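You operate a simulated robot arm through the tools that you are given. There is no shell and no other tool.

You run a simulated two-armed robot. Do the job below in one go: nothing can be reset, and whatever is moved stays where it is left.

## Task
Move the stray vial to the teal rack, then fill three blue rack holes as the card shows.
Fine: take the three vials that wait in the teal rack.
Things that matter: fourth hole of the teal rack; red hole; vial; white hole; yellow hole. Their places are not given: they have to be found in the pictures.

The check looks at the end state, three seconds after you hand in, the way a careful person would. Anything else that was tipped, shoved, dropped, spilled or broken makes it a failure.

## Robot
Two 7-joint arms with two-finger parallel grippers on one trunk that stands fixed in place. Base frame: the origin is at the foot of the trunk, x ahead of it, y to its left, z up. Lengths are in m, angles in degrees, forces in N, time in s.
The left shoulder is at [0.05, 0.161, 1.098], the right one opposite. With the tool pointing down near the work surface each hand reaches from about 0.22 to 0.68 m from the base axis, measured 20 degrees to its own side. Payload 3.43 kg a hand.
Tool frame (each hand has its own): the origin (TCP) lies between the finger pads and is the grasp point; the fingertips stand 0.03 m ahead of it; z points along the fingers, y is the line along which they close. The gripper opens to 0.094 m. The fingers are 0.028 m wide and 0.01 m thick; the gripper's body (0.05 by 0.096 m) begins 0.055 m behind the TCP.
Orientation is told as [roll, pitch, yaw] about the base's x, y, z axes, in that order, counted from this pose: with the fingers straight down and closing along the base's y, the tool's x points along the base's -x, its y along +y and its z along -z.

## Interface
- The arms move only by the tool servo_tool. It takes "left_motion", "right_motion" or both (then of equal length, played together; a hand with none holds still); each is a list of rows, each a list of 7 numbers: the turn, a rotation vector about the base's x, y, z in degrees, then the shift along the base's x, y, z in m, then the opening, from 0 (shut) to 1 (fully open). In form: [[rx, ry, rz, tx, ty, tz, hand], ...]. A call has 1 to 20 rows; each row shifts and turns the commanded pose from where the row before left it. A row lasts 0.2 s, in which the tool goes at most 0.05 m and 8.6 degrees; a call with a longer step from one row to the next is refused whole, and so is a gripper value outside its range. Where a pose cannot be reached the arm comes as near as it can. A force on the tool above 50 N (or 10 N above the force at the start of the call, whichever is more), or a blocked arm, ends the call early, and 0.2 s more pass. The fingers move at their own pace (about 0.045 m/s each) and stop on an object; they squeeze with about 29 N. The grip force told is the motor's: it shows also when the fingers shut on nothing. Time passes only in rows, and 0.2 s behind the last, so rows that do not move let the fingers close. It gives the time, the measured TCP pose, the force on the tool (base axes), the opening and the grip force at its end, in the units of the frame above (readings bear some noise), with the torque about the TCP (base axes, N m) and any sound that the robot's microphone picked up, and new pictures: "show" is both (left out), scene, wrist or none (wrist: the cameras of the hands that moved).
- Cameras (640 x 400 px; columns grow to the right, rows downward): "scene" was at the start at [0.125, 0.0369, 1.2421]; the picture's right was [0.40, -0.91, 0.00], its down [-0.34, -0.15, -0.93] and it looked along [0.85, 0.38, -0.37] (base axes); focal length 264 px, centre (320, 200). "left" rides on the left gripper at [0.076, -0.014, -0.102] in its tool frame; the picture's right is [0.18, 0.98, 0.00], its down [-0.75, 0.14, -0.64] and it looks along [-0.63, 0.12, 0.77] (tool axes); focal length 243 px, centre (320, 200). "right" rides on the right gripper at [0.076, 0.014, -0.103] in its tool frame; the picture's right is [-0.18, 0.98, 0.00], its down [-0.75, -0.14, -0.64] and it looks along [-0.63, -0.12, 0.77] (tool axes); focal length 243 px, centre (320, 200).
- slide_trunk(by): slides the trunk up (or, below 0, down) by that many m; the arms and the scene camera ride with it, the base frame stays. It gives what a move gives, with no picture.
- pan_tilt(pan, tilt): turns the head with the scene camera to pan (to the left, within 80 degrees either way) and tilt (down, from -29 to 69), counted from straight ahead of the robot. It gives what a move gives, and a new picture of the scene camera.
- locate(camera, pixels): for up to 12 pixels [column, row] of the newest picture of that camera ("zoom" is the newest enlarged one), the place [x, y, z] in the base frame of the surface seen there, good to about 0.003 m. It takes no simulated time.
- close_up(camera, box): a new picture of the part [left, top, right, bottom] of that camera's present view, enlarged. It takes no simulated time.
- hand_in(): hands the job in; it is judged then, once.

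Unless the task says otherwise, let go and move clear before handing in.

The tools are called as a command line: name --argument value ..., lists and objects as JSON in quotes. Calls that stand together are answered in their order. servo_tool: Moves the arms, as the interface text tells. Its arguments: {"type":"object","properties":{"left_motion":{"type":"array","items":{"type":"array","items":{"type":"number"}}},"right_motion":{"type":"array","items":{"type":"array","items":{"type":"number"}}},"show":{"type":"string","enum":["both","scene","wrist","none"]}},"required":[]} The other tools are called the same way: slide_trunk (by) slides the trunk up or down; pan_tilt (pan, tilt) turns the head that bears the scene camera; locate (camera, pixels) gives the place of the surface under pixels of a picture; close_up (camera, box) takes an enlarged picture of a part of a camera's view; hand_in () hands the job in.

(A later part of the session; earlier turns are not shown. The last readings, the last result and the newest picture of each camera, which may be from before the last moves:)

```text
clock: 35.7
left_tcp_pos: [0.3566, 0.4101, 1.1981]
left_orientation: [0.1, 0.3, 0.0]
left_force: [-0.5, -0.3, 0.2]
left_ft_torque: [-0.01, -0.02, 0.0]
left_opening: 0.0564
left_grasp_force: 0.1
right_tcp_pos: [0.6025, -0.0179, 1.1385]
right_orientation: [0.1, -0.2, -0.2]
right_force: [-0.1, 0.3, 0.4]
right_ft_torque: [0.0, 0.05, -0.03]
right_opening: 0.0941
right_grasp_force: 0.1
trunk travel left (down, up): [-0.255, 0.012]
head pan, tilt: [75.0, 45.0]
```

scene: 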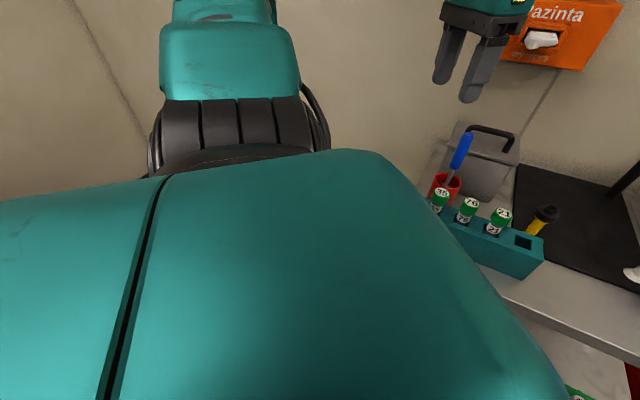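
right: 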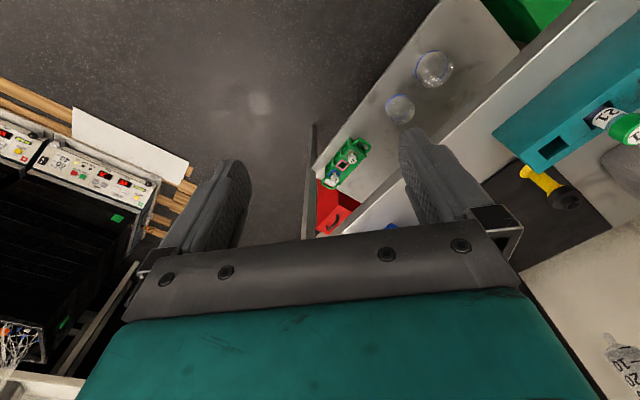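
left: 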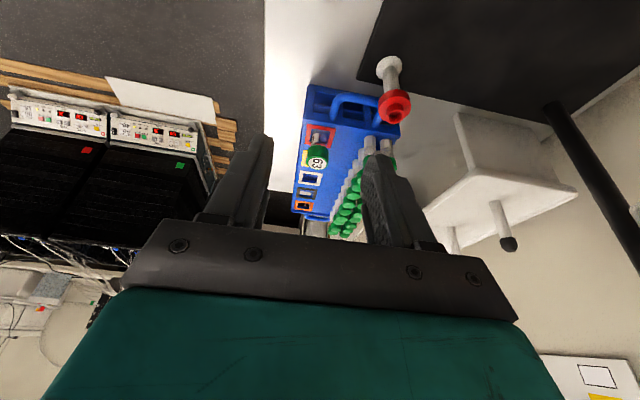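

The left upper arm points almost straight out to the side. I'll locate the elbow and the wall behind it for clearance.

locate --camera "scene" --pixels '[[230, 60], [230, 120], [220, 10], [60, 60], [400, 60], [250, 220], [100, 300], [30, 150]]'

pan_tilt --pan 75 --tilt 0

```text
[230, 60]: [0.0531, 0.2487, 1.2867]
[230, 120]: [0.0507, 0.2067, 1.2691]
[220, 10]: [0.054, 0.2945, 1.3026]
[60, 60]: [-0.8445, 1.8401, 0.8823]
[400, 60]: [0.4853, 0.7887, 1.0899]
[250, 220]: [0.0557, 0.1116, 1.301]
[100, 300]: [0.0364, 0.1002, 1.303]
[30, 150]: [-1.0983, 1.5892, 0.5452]
```

```text
clock: 36.8
left_tcp_pos: [0.3582, 0.4098, 1.1985]
left_orientation: [0.1, 0.3, 0.0]
left_force: [0.1, 0.0, 0.4]
left_ft_torque: [0.03, 0.02, 0.0]
left_opening: 0.0565
left_grasp_force: 0.1
right_tcp_pos: [0.6041, -0.0172, 1.1388]
right_orientation: [0.0, -0.1, -0.1]
right_force: [0.2, -0.5, 0.1]
right_ft_torque: [0.0, -0.01, -0.01]
right_opening: 0.0939
right_grasp_force: 0.0
trunk travel left (down, up): [-0.255, 0.012]
head pan, tilt: [75.0, 0.0]
```

scene: 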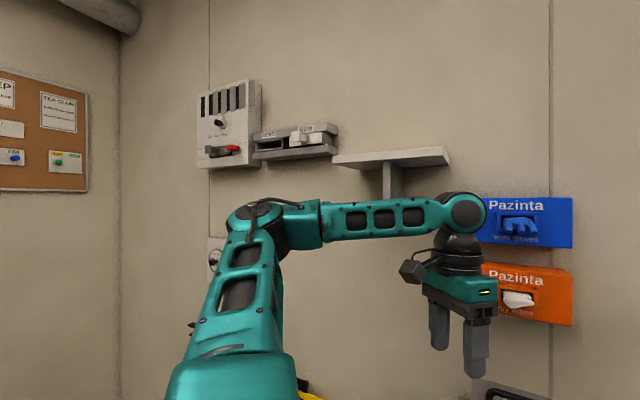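

The wall is well clear. I'll pull the right hand back, then sweep the left arm nearly straight at z 1.25 from outside to inside, staying 12 cm short of the syringe clamp at (0.68,0.295), so the elbow comes in stretched.

servo_tool --right_motion '[[0, 0, 0, -0.02, -0.04, 0, 1], [0, 0, 0, -0.02, -0.04, 0, 1], [0, 0, 0, -0.02, -0.04, 0, 1], [0, 0, 0, -0.02, -0.04, 0, 1], [0, 0, 0, -0.02, -0.04, 0, 1], [0, 0, 0, -0.02, -0.04, 0, 1], [0, 0, 0, -0.02, -0.04, 0, 1]]' --left_motion '[[0, 0, 0, 0.009, 0.017, 0.0075, 0.6], [0, 0, 0, 0.009, 0.017, 0.0075, 0.6], [0, 0, 0, 0.009, 0.017, 0.0075, 0.6], [0, 0, 0, 0.009, 0.017, 0.0075, 0.6], [0, 0, 0, 0.009, 0.017, 0.0075, 0.6], [0, 0, 0, 0.009, 0.017, 0.0075, 0.6], [0, 0, 0, 0.009, 0.017, 0.0075, 0.6]]' --show "scene"

```text
clock: 38.4
left_tcp_pos: [0.4188, 0.5238, 1.2542]
left_orientation: [0.2, 0.2, -0.1]
left_force: [0.0, -0.4, 1.1]
left_ft_torque: [0.09, 0.03, 0.01]
left_opening: 0.0562
left_grasp_force: 0.0
right_tcp_pos: [0.6237, -0.1245, 1.1694]
right_orientation: [0.2, 0.1, 0.1]
right_force: [-0.6, 0.1, 0.0]
right_ft_torque: [0.02, -0.05, 0.0]
right_opening: 0.0939
right_grasp_force: 0.0
right hand out of reach, approached as far as the arm can: row 1, 2, 3, 4, 5, 6, 7
trunk travel left (down, up): [-0.255, 0.012]
head pan, tilt: [75.0, 0.0]
```

scene: 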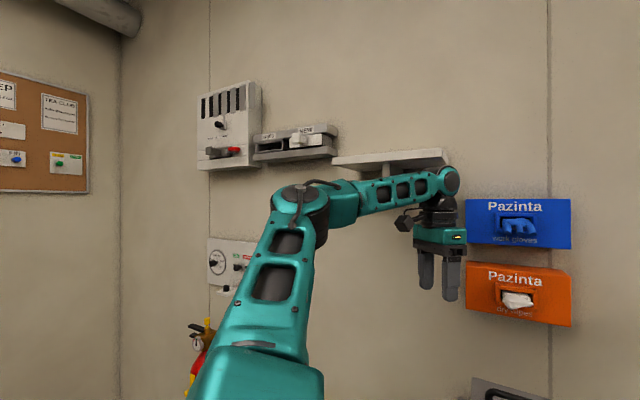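

The left arm extended fine to (0.419,0.524,1.254). The right arm refused to retreat from its stretched pose, so I'll retry it alone with a back-and-up path.

servo_tool --right_motion '[[0, 0, 0, -0.03, -0.03, 0, 1], [0, 0, 0, -0.03, -0.03, 0, 1], [0, 0, 0, -0.03, -0.03, 0, 1], [0, 0, 0, -0.03, -0.02, 0, 1]]' --show "none"

pan_tilt --pan -20 --tilt 25

```text
clock: 39.4
left_tcp_pos: [0.4201, 0.5232, 1.2553]
left_orientation: [0.4, 0.3, -0.2]
left_force: [0.4, -0.4, 0.5]
left_ft_torque: [0.08, 0.01, 0.0]
left_opening: 0.0565
left_grasp_force: 0.1
right_tcp_pos: [0.6137, -0.136, 1.1708]
right_orientation: [0.6, 0.1, -0.3]
right_force: [0.1, -0.2, 0.5]
right_ft_torque: [0.07, -0.04, -0.01]
right_opening: 0.094
right_grasp_force: 0.1
right hand out of reach, approached as far as the arm can: row 1, 2, 3, 4
trunk travel left (down, up): [-0.255, 0.012]
head pan, tilt: [75.0, 0.0]
```

```text
clock: 41.1
left_tcp_pos: [0.4196, 0.5283, 1.2511]
left_orientation: [0.1, 0.2, 0.1]
left_force: [0.3, 0.0, -0.6]
left_ft_torque: [0.03, 0.01, -0.03]
left_opening: 0.0564
left_grasp_force: 0.1
right_tcp_pos: [0.6142, -0.1333, 1.1723]
right_orientation: [0.3, 0.1, -0.4]
right_force: [0.2, 1.3, 0.6]
right_ft_torque: [-0.02, -0.02, 0.01]
right_opening: 0.094
right_grasp_force: 0.1
trunk travel left (down, up): [-0.255, 0.012]
head pan, tilt: [-20.0, 25.0]
```

scene: 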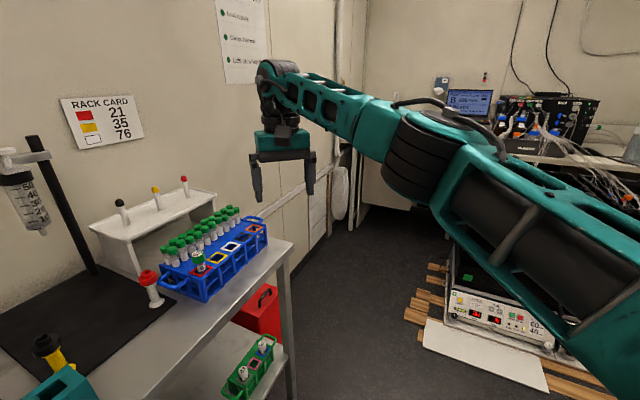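

The right arm is almost perfectly straight, and radial retreat stalls in that pose. I'll try pulling it back while moving inward, which should bend the elbow the proper way, keeping it high over the rack.

servo_tool --right_motion '[[0, 0, 0, -0.02, 0.03, 0.01, 1], [0, 0, 0, -0.02, 0.03, 0.01, 1], [0, 0, 0, -0.03, 0.02, 0.01, 1], [0, 0, 0, -0.03, 0.01, 0.01, 1], [0, 0, 0, -0.03, 0, 0, 1], [0, 0, 0, -0.03, 0, 0, 1]]' --show "scene"

```text
clock: 42.5
left_tcp_pos: [0.4187, 0.5275, 1.2523]
left_orientation: [0.0, 0.3, 0.0]
left_force: [-0.1, -0.4, 0.8]
left_ft_torque: [0.01, -0.03, 0.01]
left_opening: 0.0562
left_grasp_force: 0.0
right_tcp_pos: [0.4543, -0.042, 1.2116]
right_orientation: [0.0, -0.1, -0.1]
right_force: [-1.1, 0.1, 0.1]
right_ft_torque: [0.03, 0.0, 0.02]
right_opening: 0.0941
right_grasp_force: 0.1
trunk travel left (down, up): [-0.255, 0.012]
head pan, tilt: [-20.0, 25.0]
```

scene: 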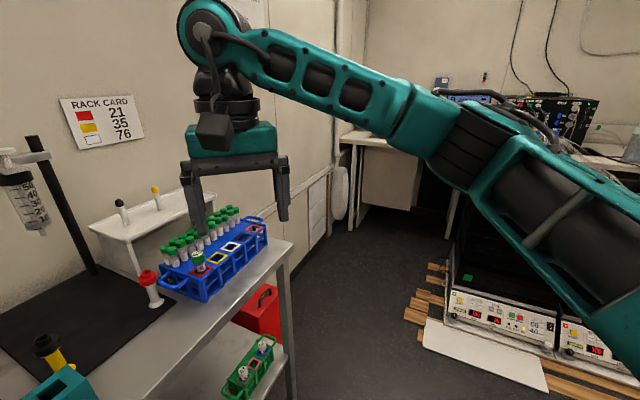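

Moving inward freed the right arm, now exactly on command at (0.454,−0.042,1.212) with its elbow low. I'll move it aside and sweep the left arm stretched inward along the arc.

servo_tool --right_motion '[[0, 0, 0, -0.01, -0.04, 0, 1], [0, 0, 0, -0.01, -0.04, 0, 1], [0, 0, 0, -0.01, -0.04, 0, 1], [0, 0, 0, -0.01, -0.04, 0, 1], [0, 0, 0, -0.01, -0.04, 0, 1], [0, 0, 0, -0.01, -0.04, 0, 1], [0, 0, 0, 0, 0, 0, 1], [0, 0, 0, 0, 0, 0, 1], [0, 0, 0, 0, 0, 0, 1], [0, 0, 0, 0, 0, 0, 1], [0, 0, 0, 0, 0, 0, 1]]' --left_motion '[[0, 0, 0, 0.02, -0.027, 0, 0.6], [0, 0, 0, 0.02, -0.027, 0, 0.6], [0, 0, 0, 0.02, -0.027, 0, 0.6], [0, 0, 0, 0.02, -0.027, 0, 0.6], [0, 0, 0, 0.01, -0.03, 0, 0.6], [0, 0, 0, 0.01, -0.03, 0, 0.6], [0, 0, 0, 0.01, -0.03, 0, 0.6], [0, 0, 0, 0.01, -0.03, 0, 0.6], [0, 0, 0, 0.005, -0.03, 0, 0.6], [0, 0, 0, 0.005, -0.03, 0, 0.6], [0, 0, 0, 0.005, -0.03, 0, 0.6]]' --show "none"

pan_tilt --pan 50 --tilt 15

```text
clock: 44.9
left_tcp_pos: [0.5394, 0.2535, 1.2471]
left_orientation: [0.1, 0.3, 0.1]
left_force: [0.2, -0.3, 0.1]
left_ft_torque: [0.0, 0.03, 0.02]
left_opening: 0.0567
left_grasp_force: 0.1
left hand out of reach, approached as far as the arm can: row 10, 11
right_tcp_pos: [0.3935, -0.2844, 1.2118]
right_orientation: [0.0, -0.2, -0.1]
right_force: [-0.1, -0.1, 0.1]
right_ft_torque: [0.02, 0.01, 0.03]
right_opening: 0.0938
right_grasp_force: 0.1
trunk travel left (down, up): [-0.255, 0.012]
head pan, tilt: [-20.0, 25.0]
```

```text
clock: 46.3
left_tcp_pos: [0.5391, 0.2534, 1.2482]
left_orientation: [0.1, 0.3, 0.0]
left_force: [0.2, 0.9, 0.1]
left_ft_torque: [-0.02, 0.01, 0.0]
left_opening: 0.0562
left_grasp_force: 0.1
right_tcp_pos: [0.3927, -0.2849, 1.2115]
right_orientation: [0.0, -0.1, -0.2]
right_force: [0.1, -0.3, -0.5]
right_ft_torque: [0.0, -0.01, 0.01]
right_opening: 0.0939
right_grasp_force: 0.1
trunk travel left (down, up): [-0.255, 0.012]
head pan, tilt: [50.0, 15.0]
```

scene: 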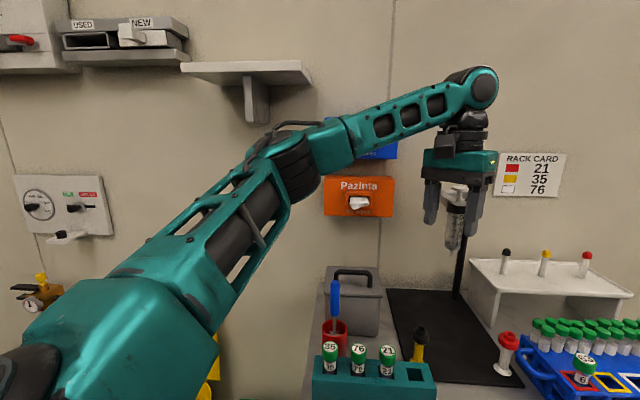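

The left arm reached further, (0.539,0.2535,1.247), with the elbow lower, before stopping again. I'll measure the elbow and wrist.

locate --camera "scene" --pixels '[[270, 145], [300, 170], [325, 145], [400, 125], [470, 90], [485, 85], [230, 220], [130, 280], [460, 120]]'

```text
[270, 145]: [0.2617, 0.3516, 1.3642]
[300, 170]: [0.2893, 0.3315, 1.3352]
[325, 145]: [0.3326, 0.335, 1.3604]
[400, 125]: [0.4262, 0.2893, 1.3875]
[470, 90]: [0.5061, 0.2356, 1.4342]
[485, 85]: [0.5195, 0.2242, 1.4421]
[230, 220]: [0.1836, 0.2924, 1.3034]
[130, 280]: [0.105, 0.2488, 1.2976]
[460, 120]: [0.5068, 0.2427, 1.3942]
```

The elbow is back at exactly (0.27,0.352,1.364). That suggests the upper arm lines up with the first shoulder axis, a singular pose, so the elbow has to pass below that direction. I'll look at the floor area left of the table to plan a low path.

pan_tilt --pan 45 --tilt 50

```text
clock: 47.3
left_tcp_pos: [0.5392, 0.2523, 1.2474]
left_orientation: [0.1, 0.3, 0.0]
left_force: [-0.1, -0.2, -1.0]
left_ft_torque: [0.01, 0.05, 0.01]
left_opening: 0.0564
left_grasp_force: 0.0
right_tcp_pos: [0.3933, -0.2846, 1.2131]
right_orientation: [0.0, -0.1, -0.1]
right_force: [-0.1, 0.1, 0.0]
right_ft_torque: [0.0, -0.03, -0.03]
right_opening: 0.0942
right_grasp_force: 0.1
trunk travel left (down, up): [-0.255, 0.012]
head pan, tilt: [45.0, 50.0]
```

scene: 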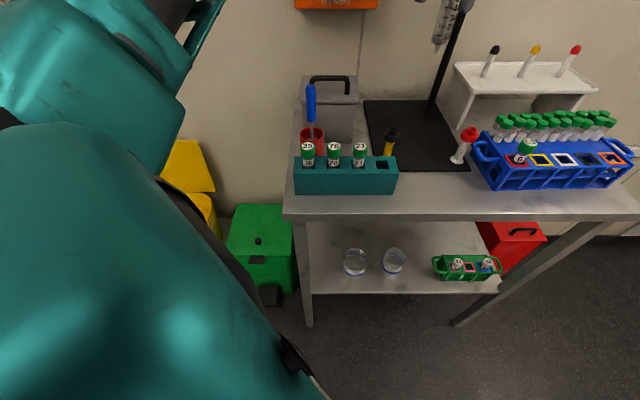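

locate --camera "scene" --pixels '[[286, 215], [296, 140], [440, 217], [630, 215], [180, 165], [260, 220], [262, 250], [230, 330], [205, 215], [500, 285], [310, 292]]'

```text
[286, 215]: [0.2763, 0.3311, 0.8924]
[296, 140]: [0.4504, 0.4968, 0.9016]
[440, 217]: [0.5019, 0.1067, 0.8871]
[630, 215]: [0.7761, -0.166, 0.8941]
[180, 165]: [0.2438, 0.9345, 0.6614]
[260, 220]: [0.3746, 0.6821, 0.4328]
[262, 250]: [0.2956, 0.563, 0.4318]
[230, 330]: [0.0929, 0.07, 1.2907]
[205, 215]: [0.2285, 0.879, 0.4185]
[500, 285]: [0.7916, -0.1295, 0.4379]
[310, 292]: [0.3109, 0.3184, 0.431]
```

The table corner is at (0.276,0.331) and the space left of and in front of it is free. I'll route the left hand outward, past the corner and down to z 0.80 in free space.

servo_tool --left_motion '[[0, 0, 0, -0.028, 0.0335, -0.0054, 0.6], [0, 0, 0, -0.028, 0.0335, -0.0054, 0.6], [0, 0, 0, -0.028, 0.0335, -0.0054, 0.6], [0, 0, 0, -0.028, 0.0335, -0.0054, 0.6], [0, 0, 0, -0.028, 0.0335, -0.0054, 0.6], [0, 0, 0, -0.04, 0.01, -0.014, 0.6], [0, 0, 0, -0.04, 0.01, -0.014, 0.6], [0, 0, 0, -0.04, 0.01, -0.014, 0.6], [0, 0, 0, -0.04, 0.01, -0.014, 0.6], [0, 0, 0, -0.04, 0.01, -0.014, 0.6], [0, 0, 0, 0, 0, -0.044, 0.6], [0, 0, 0, 0, 0, -0.044, 0.6], [0, 0, 0, 0, 0, -0.044, 0.6], [0, 0, 0, 0, 0, -0.044, 0.6], [0, 0, 0, 0, 0, -0.044, 0.6], [0, 0, 0, 0, 0, -0.044, 0.6], [0, 0, 0, 0, 0, -0.044, 0.6], [0, 0, 0, 0, 0, -0.044, 0.6]]' --show "scene"

```text
clock: 51.1
left_tcp_pos: [0.2006, 0.4701, 0.7976]
left_orientation: [0.1, 0.3, 0.0]
left_force: [-0.5, -0.6, -0.1]
left_ft_torque: [-0.01, 0.01, -0.03]
left_opening: 0.0566
left_grasp_force: 0.2
right_tcp_pos: [0.3929, -0.2832, 1.213]
right_orientation: [0.0, -0.1, -0.1]
right_force: [-1.2, 0.7, 0.0]
right_ft_torque: [0.0, 0.02, 0.01]
right_opening: 0.0938
right_grasp_force: 0.0
trunk travel left (down, up): [-0.255, 0.012]
head pan, tilt: [45.0, 50.0]
```

scene: 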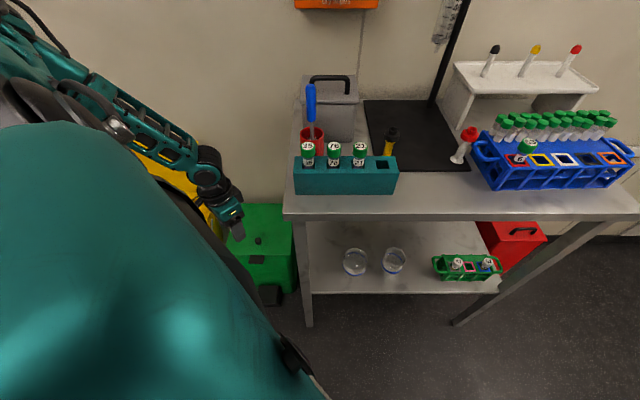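

It reached the low side pose exactly. Now I'll bring the hand in low, close to the robot and clear of the table corner, to (0.25,0.05,0.80).

servo_tool --left_motion '[[0, 0, 0, -0.03, -0.035, 0, 0.6], [0, 0, 0, -0.03, -0.035, 0, 0.6], [0, 0, 0, 0.0025, -0.045, 0, 0.6], [0, 0, 0, 0.0025, -0.045, 0, 0.6], [0, 0, 0, 0.0025, -0.045, 0, 0.6], [0, 0, 0, 0.0025, -0.045, 0, 0.6], [0, 0, 0, 0.025, -0.042, 0, 0.6], [0, 0, 0, 0.025, -0.042, 0, 0.6], [0, 0, 0, 0.025, -0.042, 0, 0.6], [0, 0, 0, 0.025, -0.042, 0, 0.6]]' --show "scene"

```text
clock: 52.8
left_tcp_pos: [0.1681, 0.189, 0.7977]
left_orientation: [1.7, 1.3, -2.7]
left_force: [1.7, 17.1, 7.6]
left_ft_torque: [-2.15, 0.87, -1.51]
left_opening: 0.0563
left_grasp_force: 0.1
right_tcp_pos: [0.3929, -0.2842, 1.2123]
right_orientation: [-0.1, 0.0, 0.0]
right_force: [0.2, 1.4, -0.2]
right_ft_torque: [-0.01, -0.02, 0.0]
right_opening: 0.0944
right_grasp_force: 0.1
trunk travel left (down, up): [-0.255, 0.012]
head pan, tilt: [45.0, 50.0]
stopped in row 8 (left hand): the force on the tool passed its limit at 123 N (the readings are from after the stop); the commanded pose is now the measured one
```

scene: 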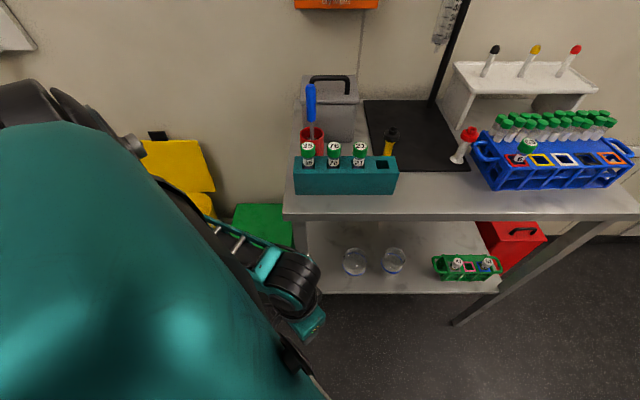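

The hand touched something near the robot's own trunk at (0.168,0.189), a +y push of 17 N, and the call stopped. I'll back away outward and forward, then continue farther from the trunk.

servo_tool --left_motion '[[0, 0, 0, 0.01, 0.015, 0, 0.6], [0, 0, 0, 0.02, 0.01, 0, 0.6], [0, 0, 0, 0.02, 0, 0, 0.6]]' --show "both"

```text
clock: 53.6
left_tcp_pos: [0.2174, 0.2123, 0.7983]
left_orientation: [1.5, 1.2, -2.4]
left_force: [-1.1, -0.7, -0.2]
left_ft_torque: [0.0, -0.01, 0.02]
left_opening: 0.0564
left_grasp_force: 0.0
right_tcp_pos: [0.3923, -0.2844, 1.2135]
right_orientation: [0.0, 0.0, 0.0]
right_force: [0.2, -0.9, -0.4]
right_ft_torque: [-0.01, 0.01, -0.02]
right_opening: 0.0939
right_grasp_force: 0.1
trunk travel left (down, up): [-0.255, 0.012]
head pan, tilt: [45.0, 50.0]
```

scene: 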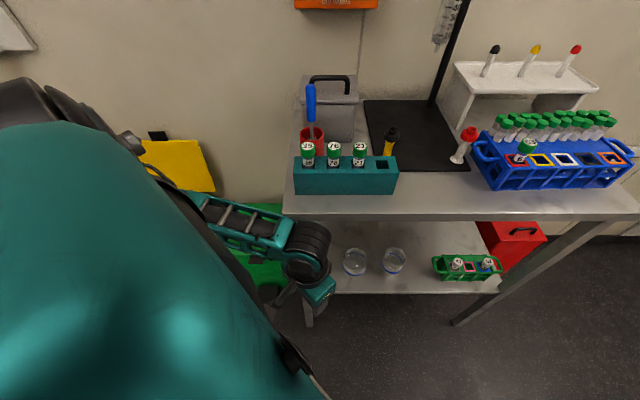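
left: 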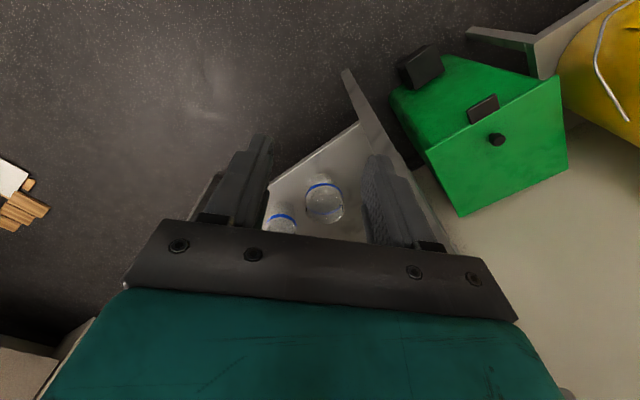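

No contact now at (0.217,0.212,0.798). I'll continue inward, farther forward this time, while undoing the small orientation drift.

servo_tool --left_motion '[[-0.7, -0.6, 1.2, 0.02, -0.02, 0, 0.6], [-0.8, -0.6, 1.2, 0.02, -0.03, 0, 0.6], [0, 0, 0, 0.02, -0.035, 0, 0.6], [0, 0, 0, 0.02, -0.04, 0, 0.6], [0, 0, 0, 0.01, -0.04, 0, 0.6]]' --show "scene"

```text
clock: 54.8
left_tcp_pos: [0.3071, 0.0464, 0.7958]
left_orientation: [0.1, 0.1, -0.2]
left_force: [0.3, 0.2, -0.5]
left_ft_torque: [0.02, 0.01, 0.01]
left_opening: 0.0565
left_grasp_force: 0.1
right_tcp_pos: [0.3931, -0.2851, 1.2117]
right_orientation: [0.0, -0.1, -0.1]
right_force: [0.3, -0.3, 0.1]
right_ft_torque: [-0.02, 0.0, 0.0]
right_opening: 0.0941
right_grasp_force: 0.1
trunk travel left (down, up): [-0.255, 0.012]
head pan, tilt: [45.0, 50.0]
```

scene: 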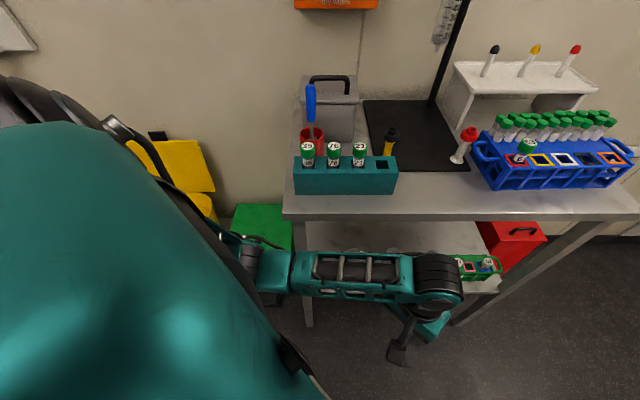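

The left hand is now inward at (0.307,0.046,0.796) with its elbow low. I'll raise it straight up in front of the table.

servo_tool --left_motion '[[0, 0, 0, 0, 0, 0.045, 0.6], [0, 0, 0, 0, 0, 0.045, 0.6], [0, 0, 0, 0, 0, 0.045, 0.6], [0, 0, 0, 0, 0, 0.045, 0.6], [0, 0, 0, 0, 0, 0.045, 0.6], [0, 0, 0, 0, 0, 0.045, 0.6], [0, 0, 0, 0, 0, 0.045, 0.6], [0, 0, 0, 0, 0, 0.045, 0.6]]' --show "scene"

```text
clock: 56.6
left_tcp_pos: [0.3079, 0.0486, 1.1609]
left_orientation: [0.0, 0.1, -0.1]
left_force: [0.8, 0.1, -0.1]
left_ft_torque: [0.01, -0.01, -0.02]
left_opening: 0.0564
left_grasp_force: 0.1
right_tcp_pos: [0.3922, -0.2855, 1.2133]
right_orientation: [-0.1, 0.0, -0.1]
right_force: [0.8, -0.4, -0.7]
right_ft_torque: [-0.04, 0.05, -0.02]
right_opening: 0.0939
right_grasp_force: 0.1
trunk travel left (down, up): [-0.255, 0.012]
head pan, tilt: [45.0, 50.0]
```

scene: 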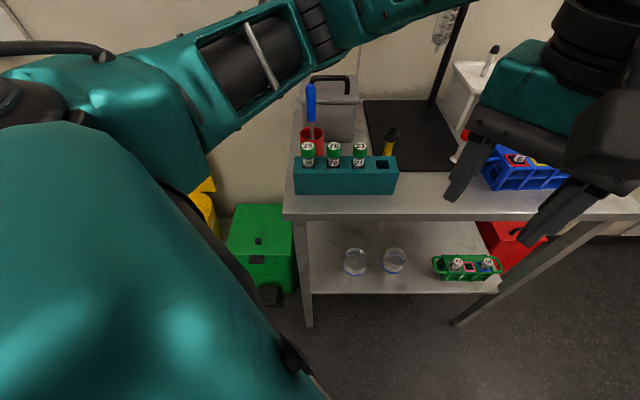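

The left arm has a new posture. Next I'll turn to yaw −43.5°, tilt 30° and move toward the red hole at safe height, to test reach again.

servo_tool --left_motion '[[0, 0, -7.25, 0.023, 0.01, 0, 0.6], [0, 0, -7.25, 0.023, 0.01, 0, 0.6], [0, 0, -7.25, 0.023, 0.01, 0, 0.6], [0, 0, -7.25, 0.023, 0.01, 0, 0.6], [0, 0, -7.25, 0.023, 0.01, 0, 0.6], [0, 0, -7.25, 0.023, 0.01, 0, 0.6], [-5.16, -5.44, 0, 0.025, 0, 0, 0.6], [-5.16, -5.44, 0, 0.025, 0, 0, 0.6], [-5.16, -5.44, 0, 0.025, 0, 0, 0.6], [-5.16, -5.44, 0, 0.025, 0, 0, 0.6]]' --show "none"

pan_tilt --pan 20 --tilt 30

```text
clock: 58.8
left_tcp_pos: [0.5441, 0.1089, 1.1581]
left_orientation: [0.1, -30.1, -43.5]
left_force: [0.4, 0.0, 0.0]
left_ft_torque: [-0.02, 0.0, 0.02]
left_opening: 0.0565
left_grasp_force: 0.2
right_tcp_pos: [0.3921, -0.2847, 1.2127]
right_orientation: [-0.1, -0.2, -0.1]
right_force: [-0.5, 0.4, 0.6]
right_ft_torque: [-0.02, 0.02, -0.03]
right_opening: 0.0939
right_grasp_force: 0.0
trunk travel left (down, up): [-0.255, 0.012]
head pan, tilt: [45.0, 50.0]
```

```text
clock: 59.6
left_tcp_pos: [0.5434, 0.108, 1.1567]
left_orientation: [0.2, -29.9, -43.6]
left_force: [0.2, -1.1, -0.3]
left_ft_torque: [0.0, -0.02, 0.0]
left_opening: 0.0563
left_grasp_force: 0.1
right_tcp_pos: [0.3924, -0.2842, 1.2127]
right_orientation: [0.0, 0.0, -0.1]
right_force: [-0.1, -0.1, 0.5]
right_ft_torque: [0.0, -0.01, 0.0]
right_opening: 0.094
right_grasp_force: 0.0
trunk travel left (down, up): [-0.255, 0.012]
head pan, tilt: [20.0, 30.0]
```

scene: 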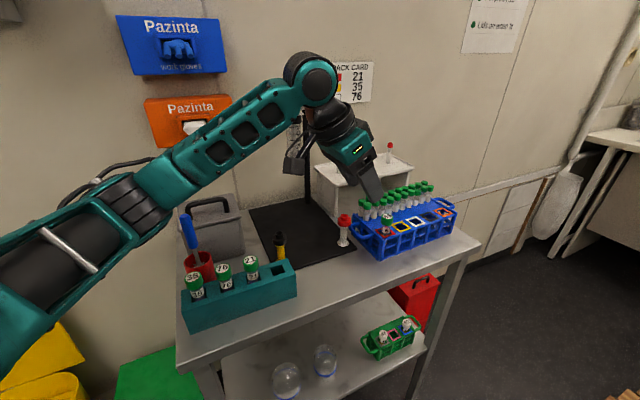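

All commanded poses were met this time, with the hand at (0.543,0.108,1.157). I'll continue to above the red hole.

servo_tool --left_motion '[[0, 0, 0, 0.0315, -0.0125, -0.007, 0.6], [0, 0, 0, 0.0315, -0.0125, -0.007, 0.6], [0, 0, 0, 0.0315, -0.0125, -0.007, 0.6], [0, 0, 0, 0.0315, -0.0125, -0.007, 0.6]]' --show "both"

```text
clock: 60.6
left_tcp_pos: [0.6722, 0.0571, 1.1301]
left_orientation: [0.1, -29.9, -43.8]
left_force: [0.5, 0.1, -0.4]
left_ft_torque: [-0.02, 0.04, 0.03]
left_opening: 0.0564
left_grasp_force: 0.0
right_tcp_pos: [0.3927, -0.2852, 1.2114]
right_orientation: [0.0, -0.1, -0.2]
right_force: [-0.1, 0.1, -0.3]
right_ft_torque: [0.03, -0.01, -0.02]
right_opening: 0.0941
right_grasp_force: 0.1
trunk travel left (down, up): [-0.255, 0.012]
head pan, tilt: [20.0, 30.0]
```

scene: 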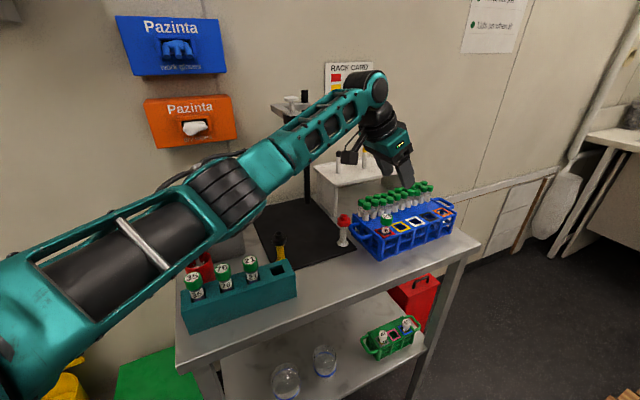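
left: 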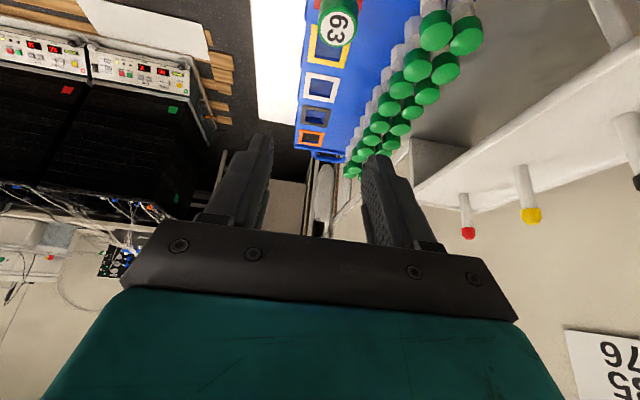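

Reach to the red hole is confirmed at (0.672,0.057,1.130). Before touching any vial I'll test the farthest hole, white: lower the trunk a little to level the wrist, then use yaw −25° and tilt 50°.

servo_tool --left_motion '[[0, 0, 0, -0.01, 0.01, 0.03, 0.6], [0, 0, 0, -0.01, 0.01, 0.03, 0.6]]' --show "none"

slide_trunk --by -0.058

servo_tool --left_motion '[[0, 0, 6.17, 0, 0, 0, 0.6], [0, 0, 6.17, 0, 0, 0, 0.6], [0, 0, 6.17, 0, 0, 0, 0.6], [-2.82, -6.04, 0, 0.01, -0.01, 0, 0.6], [-2.82, -6.04, 0, 0.015, -0.013, 0, 0.6], [-2.82, -6.04, 0, 0.02, -0.018, 0, 0.6]]' --show "both"

```text
clock: 61.2
left_tcp_pos: [0.651, 0.0778, 1.191]
left_orientation: [0.1, -30.1, -43.5]
left_force: [-0.2, 0.2, 0.5]
left_ft_torque: [0.0, 0.01, 0.02]
left_opening: 0.0564
left_grasp_force: 0.2
right_tcp_pos: [0.3925, -0.2848, 1.2124]
right_orientation: [0.0, -0.1, -0.1]
right_force: [0.4, -0.2, 0.4]
right_ft_torque: [-0.01, 0.0, 0.02]
right_opening: 0.0941
right_grasp_force: 0.0
trunk travel left (down, up): [-0.255, 0.012]
head pan, tilt: [20.0, 30.0]
```

```text
clock: 62.2
left_tcp_pos: [0.6506, 0.077, 1.1333]
left_orientation: [0.1, -29.9, -43.6]
left_force: [0.3, -0.1, 0.7]
left_ft_torque: [-0.02, 0.02, 0.01]
left_opening: 0.0566
left_grasp_force: 0.0
right_tcp_pos: [0.3924, -0.2847, 1.1533]
right_orientation: [0.1, -0.1, -0.1]
right_force: [-0.3, -0.2, -1.2]
right_ft_torque: [0.01, -0.01, -0.05]
right_opening: 0.094
right_grasp_force: 0.0
trunk travel left (down, up): [-0.197, 0.07]
head pan, tilt: [20.0, 30.0]
```

```text
clock: 63.6
left_tcp_pos: [0.6967, 0.0354, 1.1342]
left_orientation: [0.1, -50.1, -25.0]
left_force: [-1.0, -0.8, -0.6]
left_ft_torque: [0.04, -0.01, 0.0]
left_opening: 0.0566
left_grasp_force: 0.0
right_tcp_pos: [0.3922, -0.2838, 1.1551]
right_orientation: [0.0, -0.1, -0.1]
right_force: [-0.4, 0.1, -1.1]
right_ft_torque: [0.0, -0.02, 0.02]
right_opening: 0.0939
right_grasp_force: 0.0
trunk travel left (down, up): [-0.197, 0.07]
head pan, tilt: [20.0, 30.0]
```

scene: 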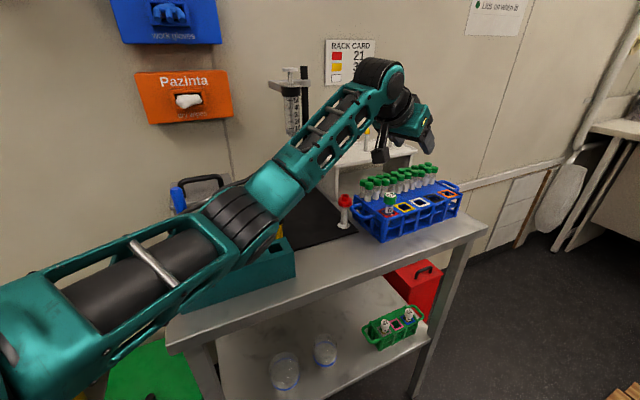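
left: 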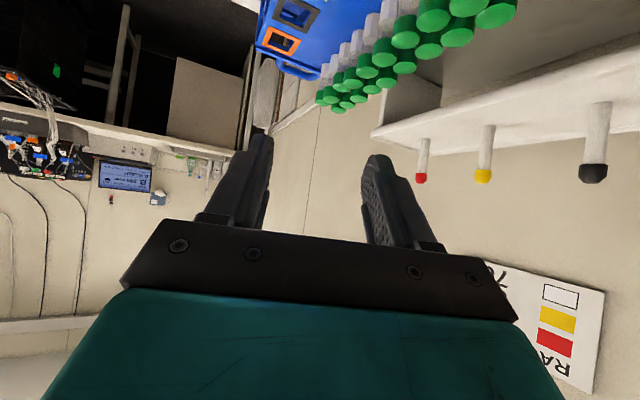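

Both commands were met. I'll check the white hole position itself at z 1.10 and then 1.06, still well above everything.

servo_tool --left_motion '[[0, 0, 0, 0.0155, -0.0145, -0.012, 0.6], [0, 0, 0, 0.015, -0.0145, -0.011, 0.6], [0, 0, 0, 0.015, -0.0145, -0.011, 0.6], [0, 0, 0, 0, 0, -0.02, 0.6], [0, 0, 0, 0, 0, -0.02, 0.6]]' --show "scene"

```text
clock: 64.8
left_tcp_pos: [0.7444, -0.0087, 1.0583]
left_orientation: [0.2, -50.0, -25.0]
left_force: [-0.3, 0.6, -1.4]
left_ft_torque: [0.03, -0.02, 0.01]
left_opening: 0.0563
left_grasp_force: 0.1
right_tcp_pos: [0.3934, -0.2847, 1.1531]
right_orientation: [-0.1, -0.1, -0.1]
right_force: [0.3, -0.6, 0.6]
right_ft_torque: [0.01, 0.0, -0.02]
right_opening: 0.0942
right_grasp_force: 0.2
trunk travel left (down, up): [-0.197, 0.07]
head pan, tilt: [20.0, 30.0]
```

scene: 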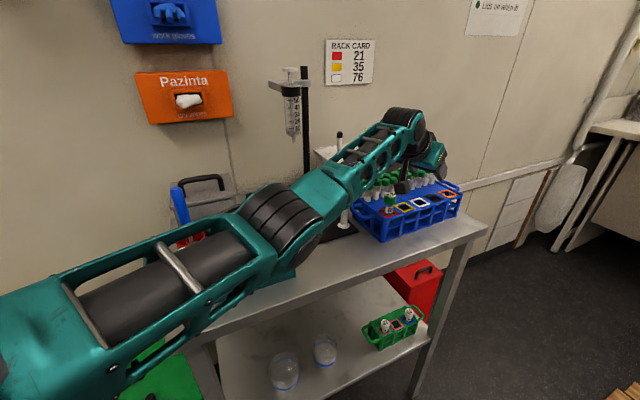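

The white hole is reachable at (0.744,−0.009) with tilt 50°. The forearm passes over the teal rack though, so I'll check its height there.

locate --camera "scene" --pixels '[[280, 215], [290, 260], [300, 240], [255, 270], [210, 285], [150, 330], [350, 180], [178, 200], [190, 240], [400, 125], [425, 155], [404, 180]]'

close_up --camera "scene" --box '[340, 130, 480, 245]'

```text
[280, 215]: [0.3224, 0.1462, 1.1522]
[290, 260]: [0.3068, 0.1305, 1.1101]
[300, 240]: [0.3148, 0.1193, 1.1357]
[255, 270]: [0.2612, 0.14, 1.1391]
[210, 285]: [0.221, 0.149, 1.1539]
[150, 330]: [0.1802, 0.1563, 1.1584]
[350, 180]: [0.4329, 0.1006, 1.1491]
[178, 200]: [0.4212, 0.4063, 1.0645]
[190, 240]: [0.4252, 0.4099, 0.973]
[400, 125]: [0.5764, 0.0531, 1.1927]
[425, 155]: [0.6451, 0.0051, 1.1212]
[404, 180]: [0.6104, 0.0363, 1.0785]
```

```text
3.48 times, centred on (410, 188) of scene
```

zoom: 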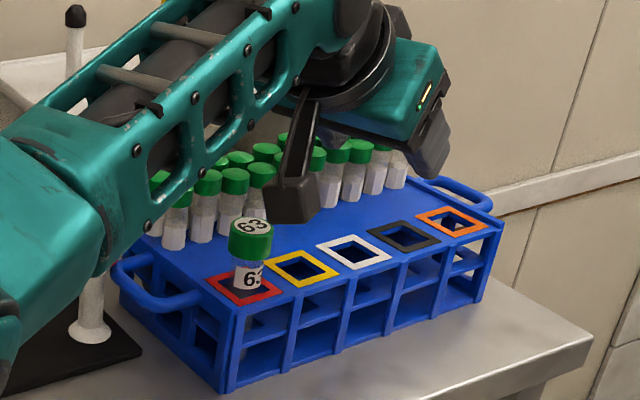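

The elbow sits at (0.31,0.13) off the table and the forearm is high enough. I'll get the near row of small tubes from this zoom, so I know the clearance beside the coloured holes.

locate --camera "zoom" --pixels '[[178, 188], [208, 177], [235, 174], [261, 168], [337, 151], [360, 145], [380, 143], [250, 226], [269, 283], [353, 243], [245, 283], [300, 205]]'

```text
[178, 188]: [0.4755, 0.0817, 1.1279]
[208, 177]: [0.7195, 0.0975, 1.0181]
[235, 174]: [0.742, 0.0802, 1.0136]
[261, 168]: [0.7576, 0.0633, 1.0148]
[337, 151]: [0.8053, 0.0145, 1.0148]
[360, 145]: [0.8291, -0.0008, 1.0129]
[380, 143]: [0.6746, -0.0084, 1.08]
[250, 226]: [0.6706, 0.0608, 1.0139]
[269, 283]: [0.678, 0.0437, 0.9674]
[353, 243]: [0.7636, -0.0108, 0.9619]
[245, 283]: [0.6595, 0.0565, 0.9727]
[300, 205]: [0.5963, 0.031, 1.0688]
```

The near tube row starts about 5 cm across from the holes, so the hand clears it. Next I'll return to above vial 63 at (0.670,0.059) with yaw −43.5° and tilt 30°, ready to grasp.

servo_tool --left_motion '[[0, 0, 0, 0, 0, 0.03, 0.6], [0, 0, 0, 0, 0, 0.032, 0.6], [2.82, 6.04, 0, -0.0124, 0.01125, 0, 0.6], [2.82, 6.04, 0, -0.0124, 0.01125, 0, 0.6], [2.82, 6.04, 0, -0.0124, 0.01125, 0, 0.6], [0, 0, -6.17, -0.0124, 0.01125, 0, 0.6], [0, 0, -6.17, -0.0124, 0.01125, 0, 0.6], [0, 0, -6.17, -0.0124, 0.01125, 0, 0.6], [0, 0, 0, 0, 0, 0, 0.6]]' --show "both"

```text
clock: 66.8
left_tcp_pos: [0.664, 0.0615, 1.119]
left_orientation: [0.1, -29.9, -43.6]
left_force: [-0.3, -0.5, -0.4]
left_ft_torque: [-0.01, -0.02, 0.0]
left_opening: 0.0566
left_grasp_force: 0.0
left hand out of reach, approached as far as the arm can: row 5
right_tcp_pos: [0.3936, -0.2857, 1.1546]
right_orientation: [0.0, -0.1, -0.1]
right_force: [-0.7, -0.1, 1.4]
right_ft_torque: [0.0, 0.04, 0.0]
right_opening: 0.0942
right_grasp_force: 0.1
trunk travel left (down, up): [-0.197, 0.07]
head pan, tilt: [20.0, 30.0]
```

scene: 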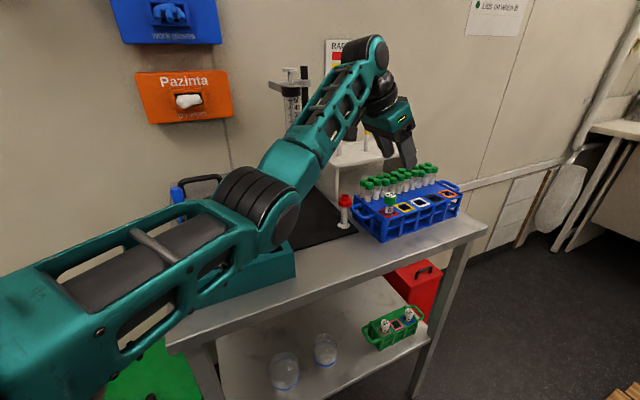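
left: 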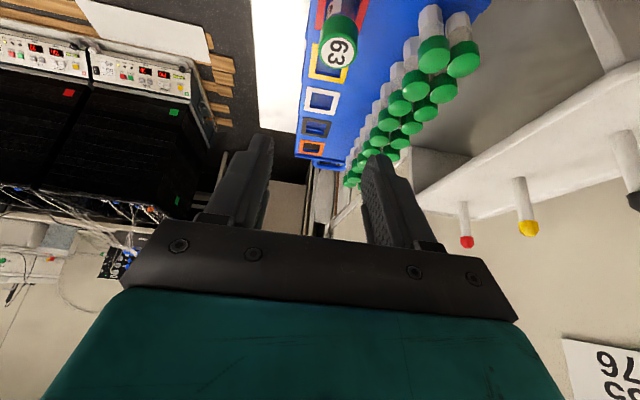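

The hand is at (0.664,0.0615,1.119), and cap 63 shows at (341,48) in the left picture. I'll measure it precisely from this closer camera.

close_up --camera "left" --box '[260, 0, 420, 100]'

locate --camera "left" --pixels '[[340, 50], [322, 47], [359, 49], [322, 98], [330, 62]]'

```text
4.00 times, centred on (340, 50) of left
```

zoom: 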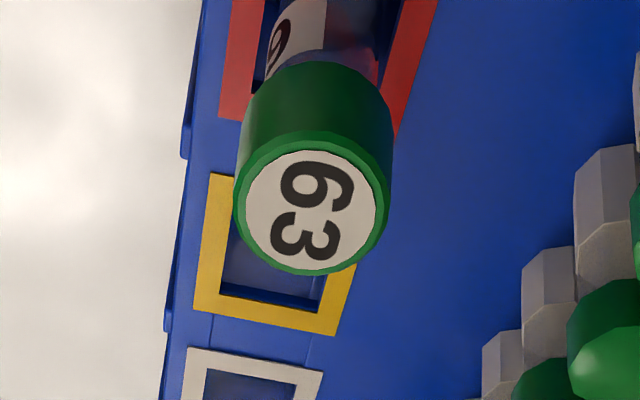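

```text
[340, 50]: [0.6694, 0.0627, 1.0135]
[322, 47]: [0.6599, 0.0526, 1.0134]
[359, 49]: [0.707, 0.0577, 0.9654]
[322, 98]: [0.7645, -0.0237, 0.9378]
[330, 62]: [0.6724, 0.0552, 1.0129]
```

locate --camera "zoom" --pixels '[[312, 207], [242, 205], [382, 205], [312, 150], [312, 265], [300, 110], [265, 265], [205, 385]]'

```text
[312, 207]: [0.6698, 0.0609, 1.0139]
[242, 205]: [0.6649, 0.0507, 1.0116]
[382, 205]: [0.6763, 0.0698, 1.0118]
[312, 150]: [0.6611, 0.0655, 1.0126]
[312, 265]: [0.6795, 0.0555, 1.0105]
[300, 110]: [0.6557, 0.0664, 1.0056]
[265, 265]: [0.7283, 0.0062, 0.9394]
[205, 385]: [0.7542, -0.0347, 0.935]
```

Cap 63's centre is at (0.6703,0.0603) with a diameter of about 24 mm. I'll descend to z 1.045 above it with a narrower opening and check alignment.

servo_tool --left_motion '[[0, 0, 0, 0.003, -0.0006, -0.025, 0.5], [0, 0, 0, 0.0033, -0.0006, -0.025, 0.5], [0, 0, 0, 0, 0, -0.024, 0.5], [0, 0, 0, 0, 0, 0, 0.5]]' --show "both"

```text
clock: 67.8
left_tcp_pos: [0.6707, 0.0587, 1.0467]
left_orientation: [0.1, -30.0, -43.6]
left_force: [0.9, 0.2, -0.7]
left_ft_torque: [0.02, -0.01, -0.01]
left_opening: 0.047
left_grasp_force: 0.1
right_tcp_pos: [0.3916, -0.2854, 1.1541]
right_orientation: [0.1, -0.1, -0.1]
right_force: [-0.6, -0.7, -0.4]
right_ft_torque: [-0.04, 0.02, 0.03]
right_opening: 0.0942
right_grasp_force: 0.1
trunk travel left (down, up): [-0.197, 0.07]
head pan, tilt: [20.0, 30.0]
```

scene: 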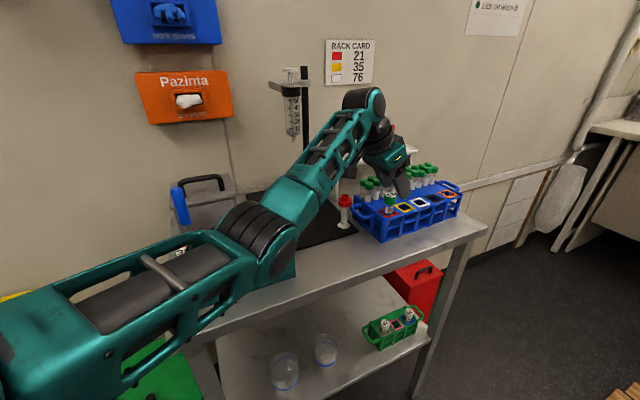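
left: 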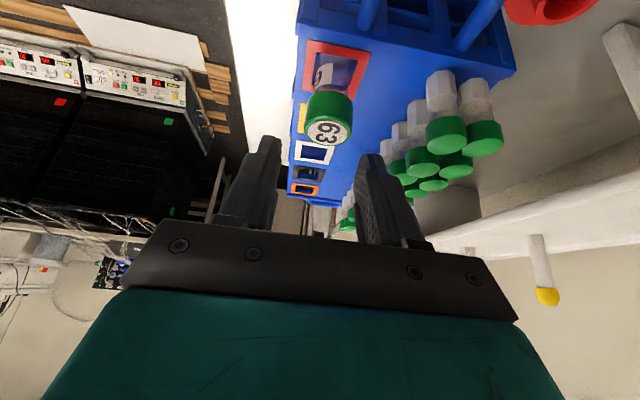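

The hand is at (0.6707,0.0587,1.047) and cap 63 sits centred between the fingers at (328,130). I'll descend to z 1.008 and close.

servo_tool --left_motion '[[0, 0, 0, 0, 0.0013, -0.013, 0.5], [0, 0, 0, 0, 0, -0.013, 0.5], [0, 0, 0, 0, 0, -0.0125, 0.5], [0, 0, 0, 0, 0, 0, 0.5]]' --show "wrist"

```text
clock: 68.8
left_tcp_pos: [0.6693, 0.0606, 1.0083]
left_orientation: [0.0, -30.0, -43.5]
left_force: [1.0, -0.4, -0.9]
left_ft_torque: [0.0, 0.0, 0.02]
left_opening: 0.047
left_grasp_force: 0.2
right_tcp_pos: [0.3926, -0.2844, 1.154]
right_orientation: [0.0, -0.1, -0.1]
right_force: [0.3, 0.4, 0.2]
right_ft_torque: [-0.06, -0.01, 0.02]
right_opening: 0.0939
right_grasp_force: 0.1
trunk travel left (down, up): [-0.197, 0.07]
head pan, tilt: [20.0, 30.0]
```

left: 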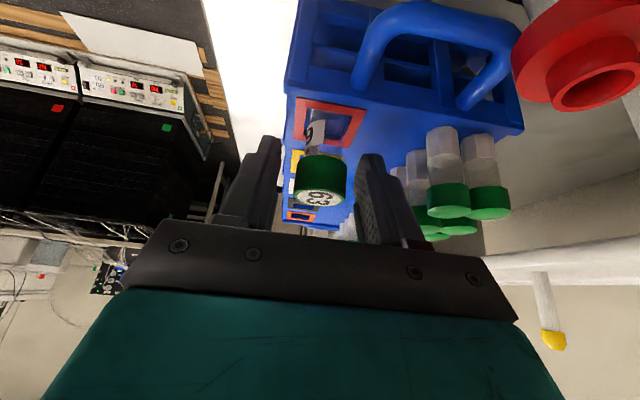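

Cap 63 is centred between the pads at (320,180). I'll close on it.

servo_tool --left_motion '[[0, 0, 0, 0, 0, 0, 0.3], [0, 0, 0, 0, 0, 0, 0.1], [0, 0, 0, 0, 0, 0, 0], [0, 0, 0, 0, 0, 0, 0]]' --show "wrist"

```text
clock: 69.8
left_tcp_pos: [0.6687, 0.0617, 1.0047]
left_orientation: [0.2, -29.9, -43.7]
left_force: [-0.7, 0.3, -0.2]
left_ft_torque: [0.01, -0.02, -0.02]
left_opening: 0.0262
left_grasp_force: 25.6
right_tcp_pos: [0.3918, -0.2854, 1.1543]
right_orientation: [-0.1, -0.1, -0.1]
right_force: [0.6, 0.1, -0.7]
right_ft_torque: [-0.01, -0.02, 0.01]
right_opening: 0.0939
right_grasp_force: 0.1
trunk travel left (down, up): [-0.197, 0.07]
head pan, tilt: [20.0, 30.0]
```

left: 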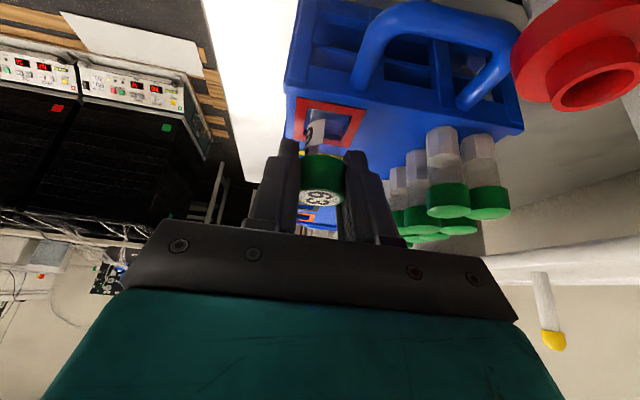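

It's gripped, with opening 26 mm and force 25.6 N. I'll lift straight up 0.10 m.

servo_tool --left_motion '[[0, 0, 0, 0, 0, 0.01, 0], [0, 0, 0, 0, 0, 0.02, 0], [0, 0, 0, 0, 0, 0.025, 0], [0, 0, 0, 0, 0, 0.025, 0], [0, 0, 0, 0, 0, 0.02, 0]]' --show "both"

```text
clock: 71.0
left_tcp_pos: [0.671, 0.0608, 1.1071]
left_orientation: [0.2, -30.1, -43.6]
left_force: [0.2, 0.1, -0.2]
left_ft_torque: [0.02, 0.03, 0.03]
left_opening: 0.026
left_grasp_force: 26.0
right_tcp_pos: [0.3932, -0.2849, 1.1542]
right_orientation: [-0.1, -0.1, -0.1]
right_force: [-0.5, -0.2, -0.2]
right_ft_torque: [0.01, 0.03, 0.0]
right_opening: 0.0943
right_grasp_force: 0.1
trunk travel left (down, up): [-0.197, 0.07]
head pan, tilt: [20.0, 30.0]
```

scene: 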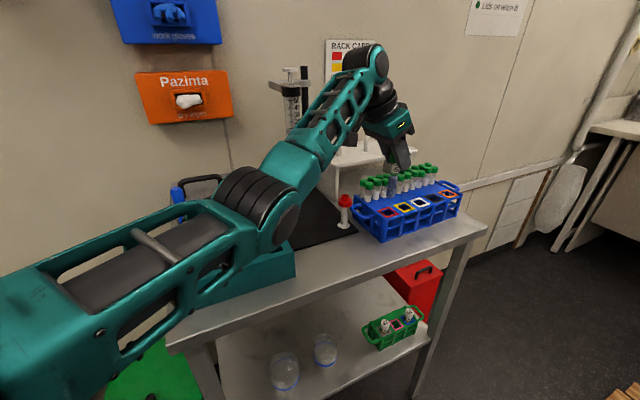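
left: 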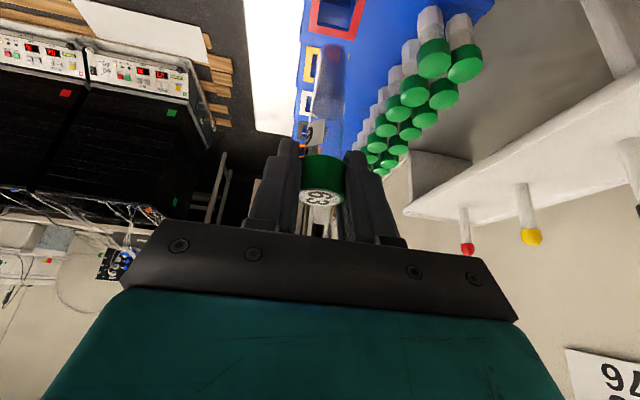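

Vial 63 is out of the red hole. I'll zoom in to see its bottom end and whether it hangs straight.

close_up --camera "scene" --box '[350, 120, 470, 220]'

close_up --camera "left" --box '[250, 20, 410, 220]'

```text
4.00 times, centred on (410, 170) of scene
```

zoom: 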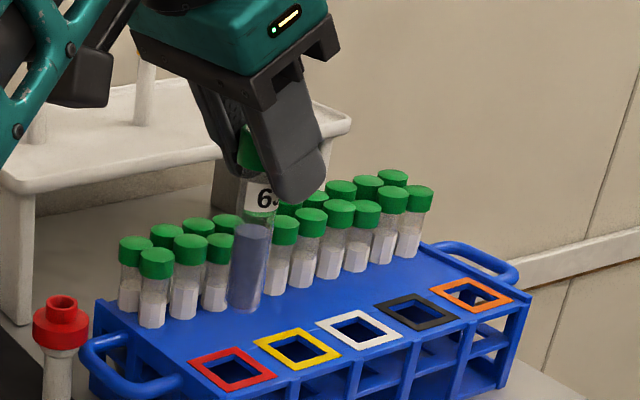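

```text
2.00 times, centred on (330, 120) of left
```

zoom: 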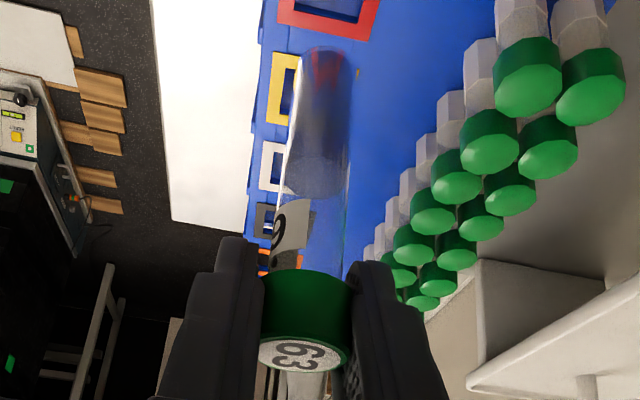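

The vial hangs upright. I'll locate its bottom end in the scene picture for clearance.

locate --camera "scene" --pixels '[[411, 195], [411, 190], [413, 180], [415, 168]]'

```text
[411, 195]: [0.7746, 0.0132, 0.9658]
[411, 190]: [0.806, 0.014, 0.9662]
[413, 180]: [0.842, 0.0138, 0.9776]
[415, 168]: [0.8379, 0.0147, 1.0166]
```

locate --camera "scene" --pixels '[[391, 196], [391, 194], [392, 185], [393, 170], [392, 158]]'

```text
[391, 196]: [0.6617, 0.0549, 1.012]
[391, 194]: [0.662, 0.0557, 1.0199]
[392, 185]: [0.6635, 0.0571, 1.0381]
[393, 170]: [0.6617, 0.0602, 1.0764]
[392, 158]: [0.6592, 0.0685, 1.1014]
```

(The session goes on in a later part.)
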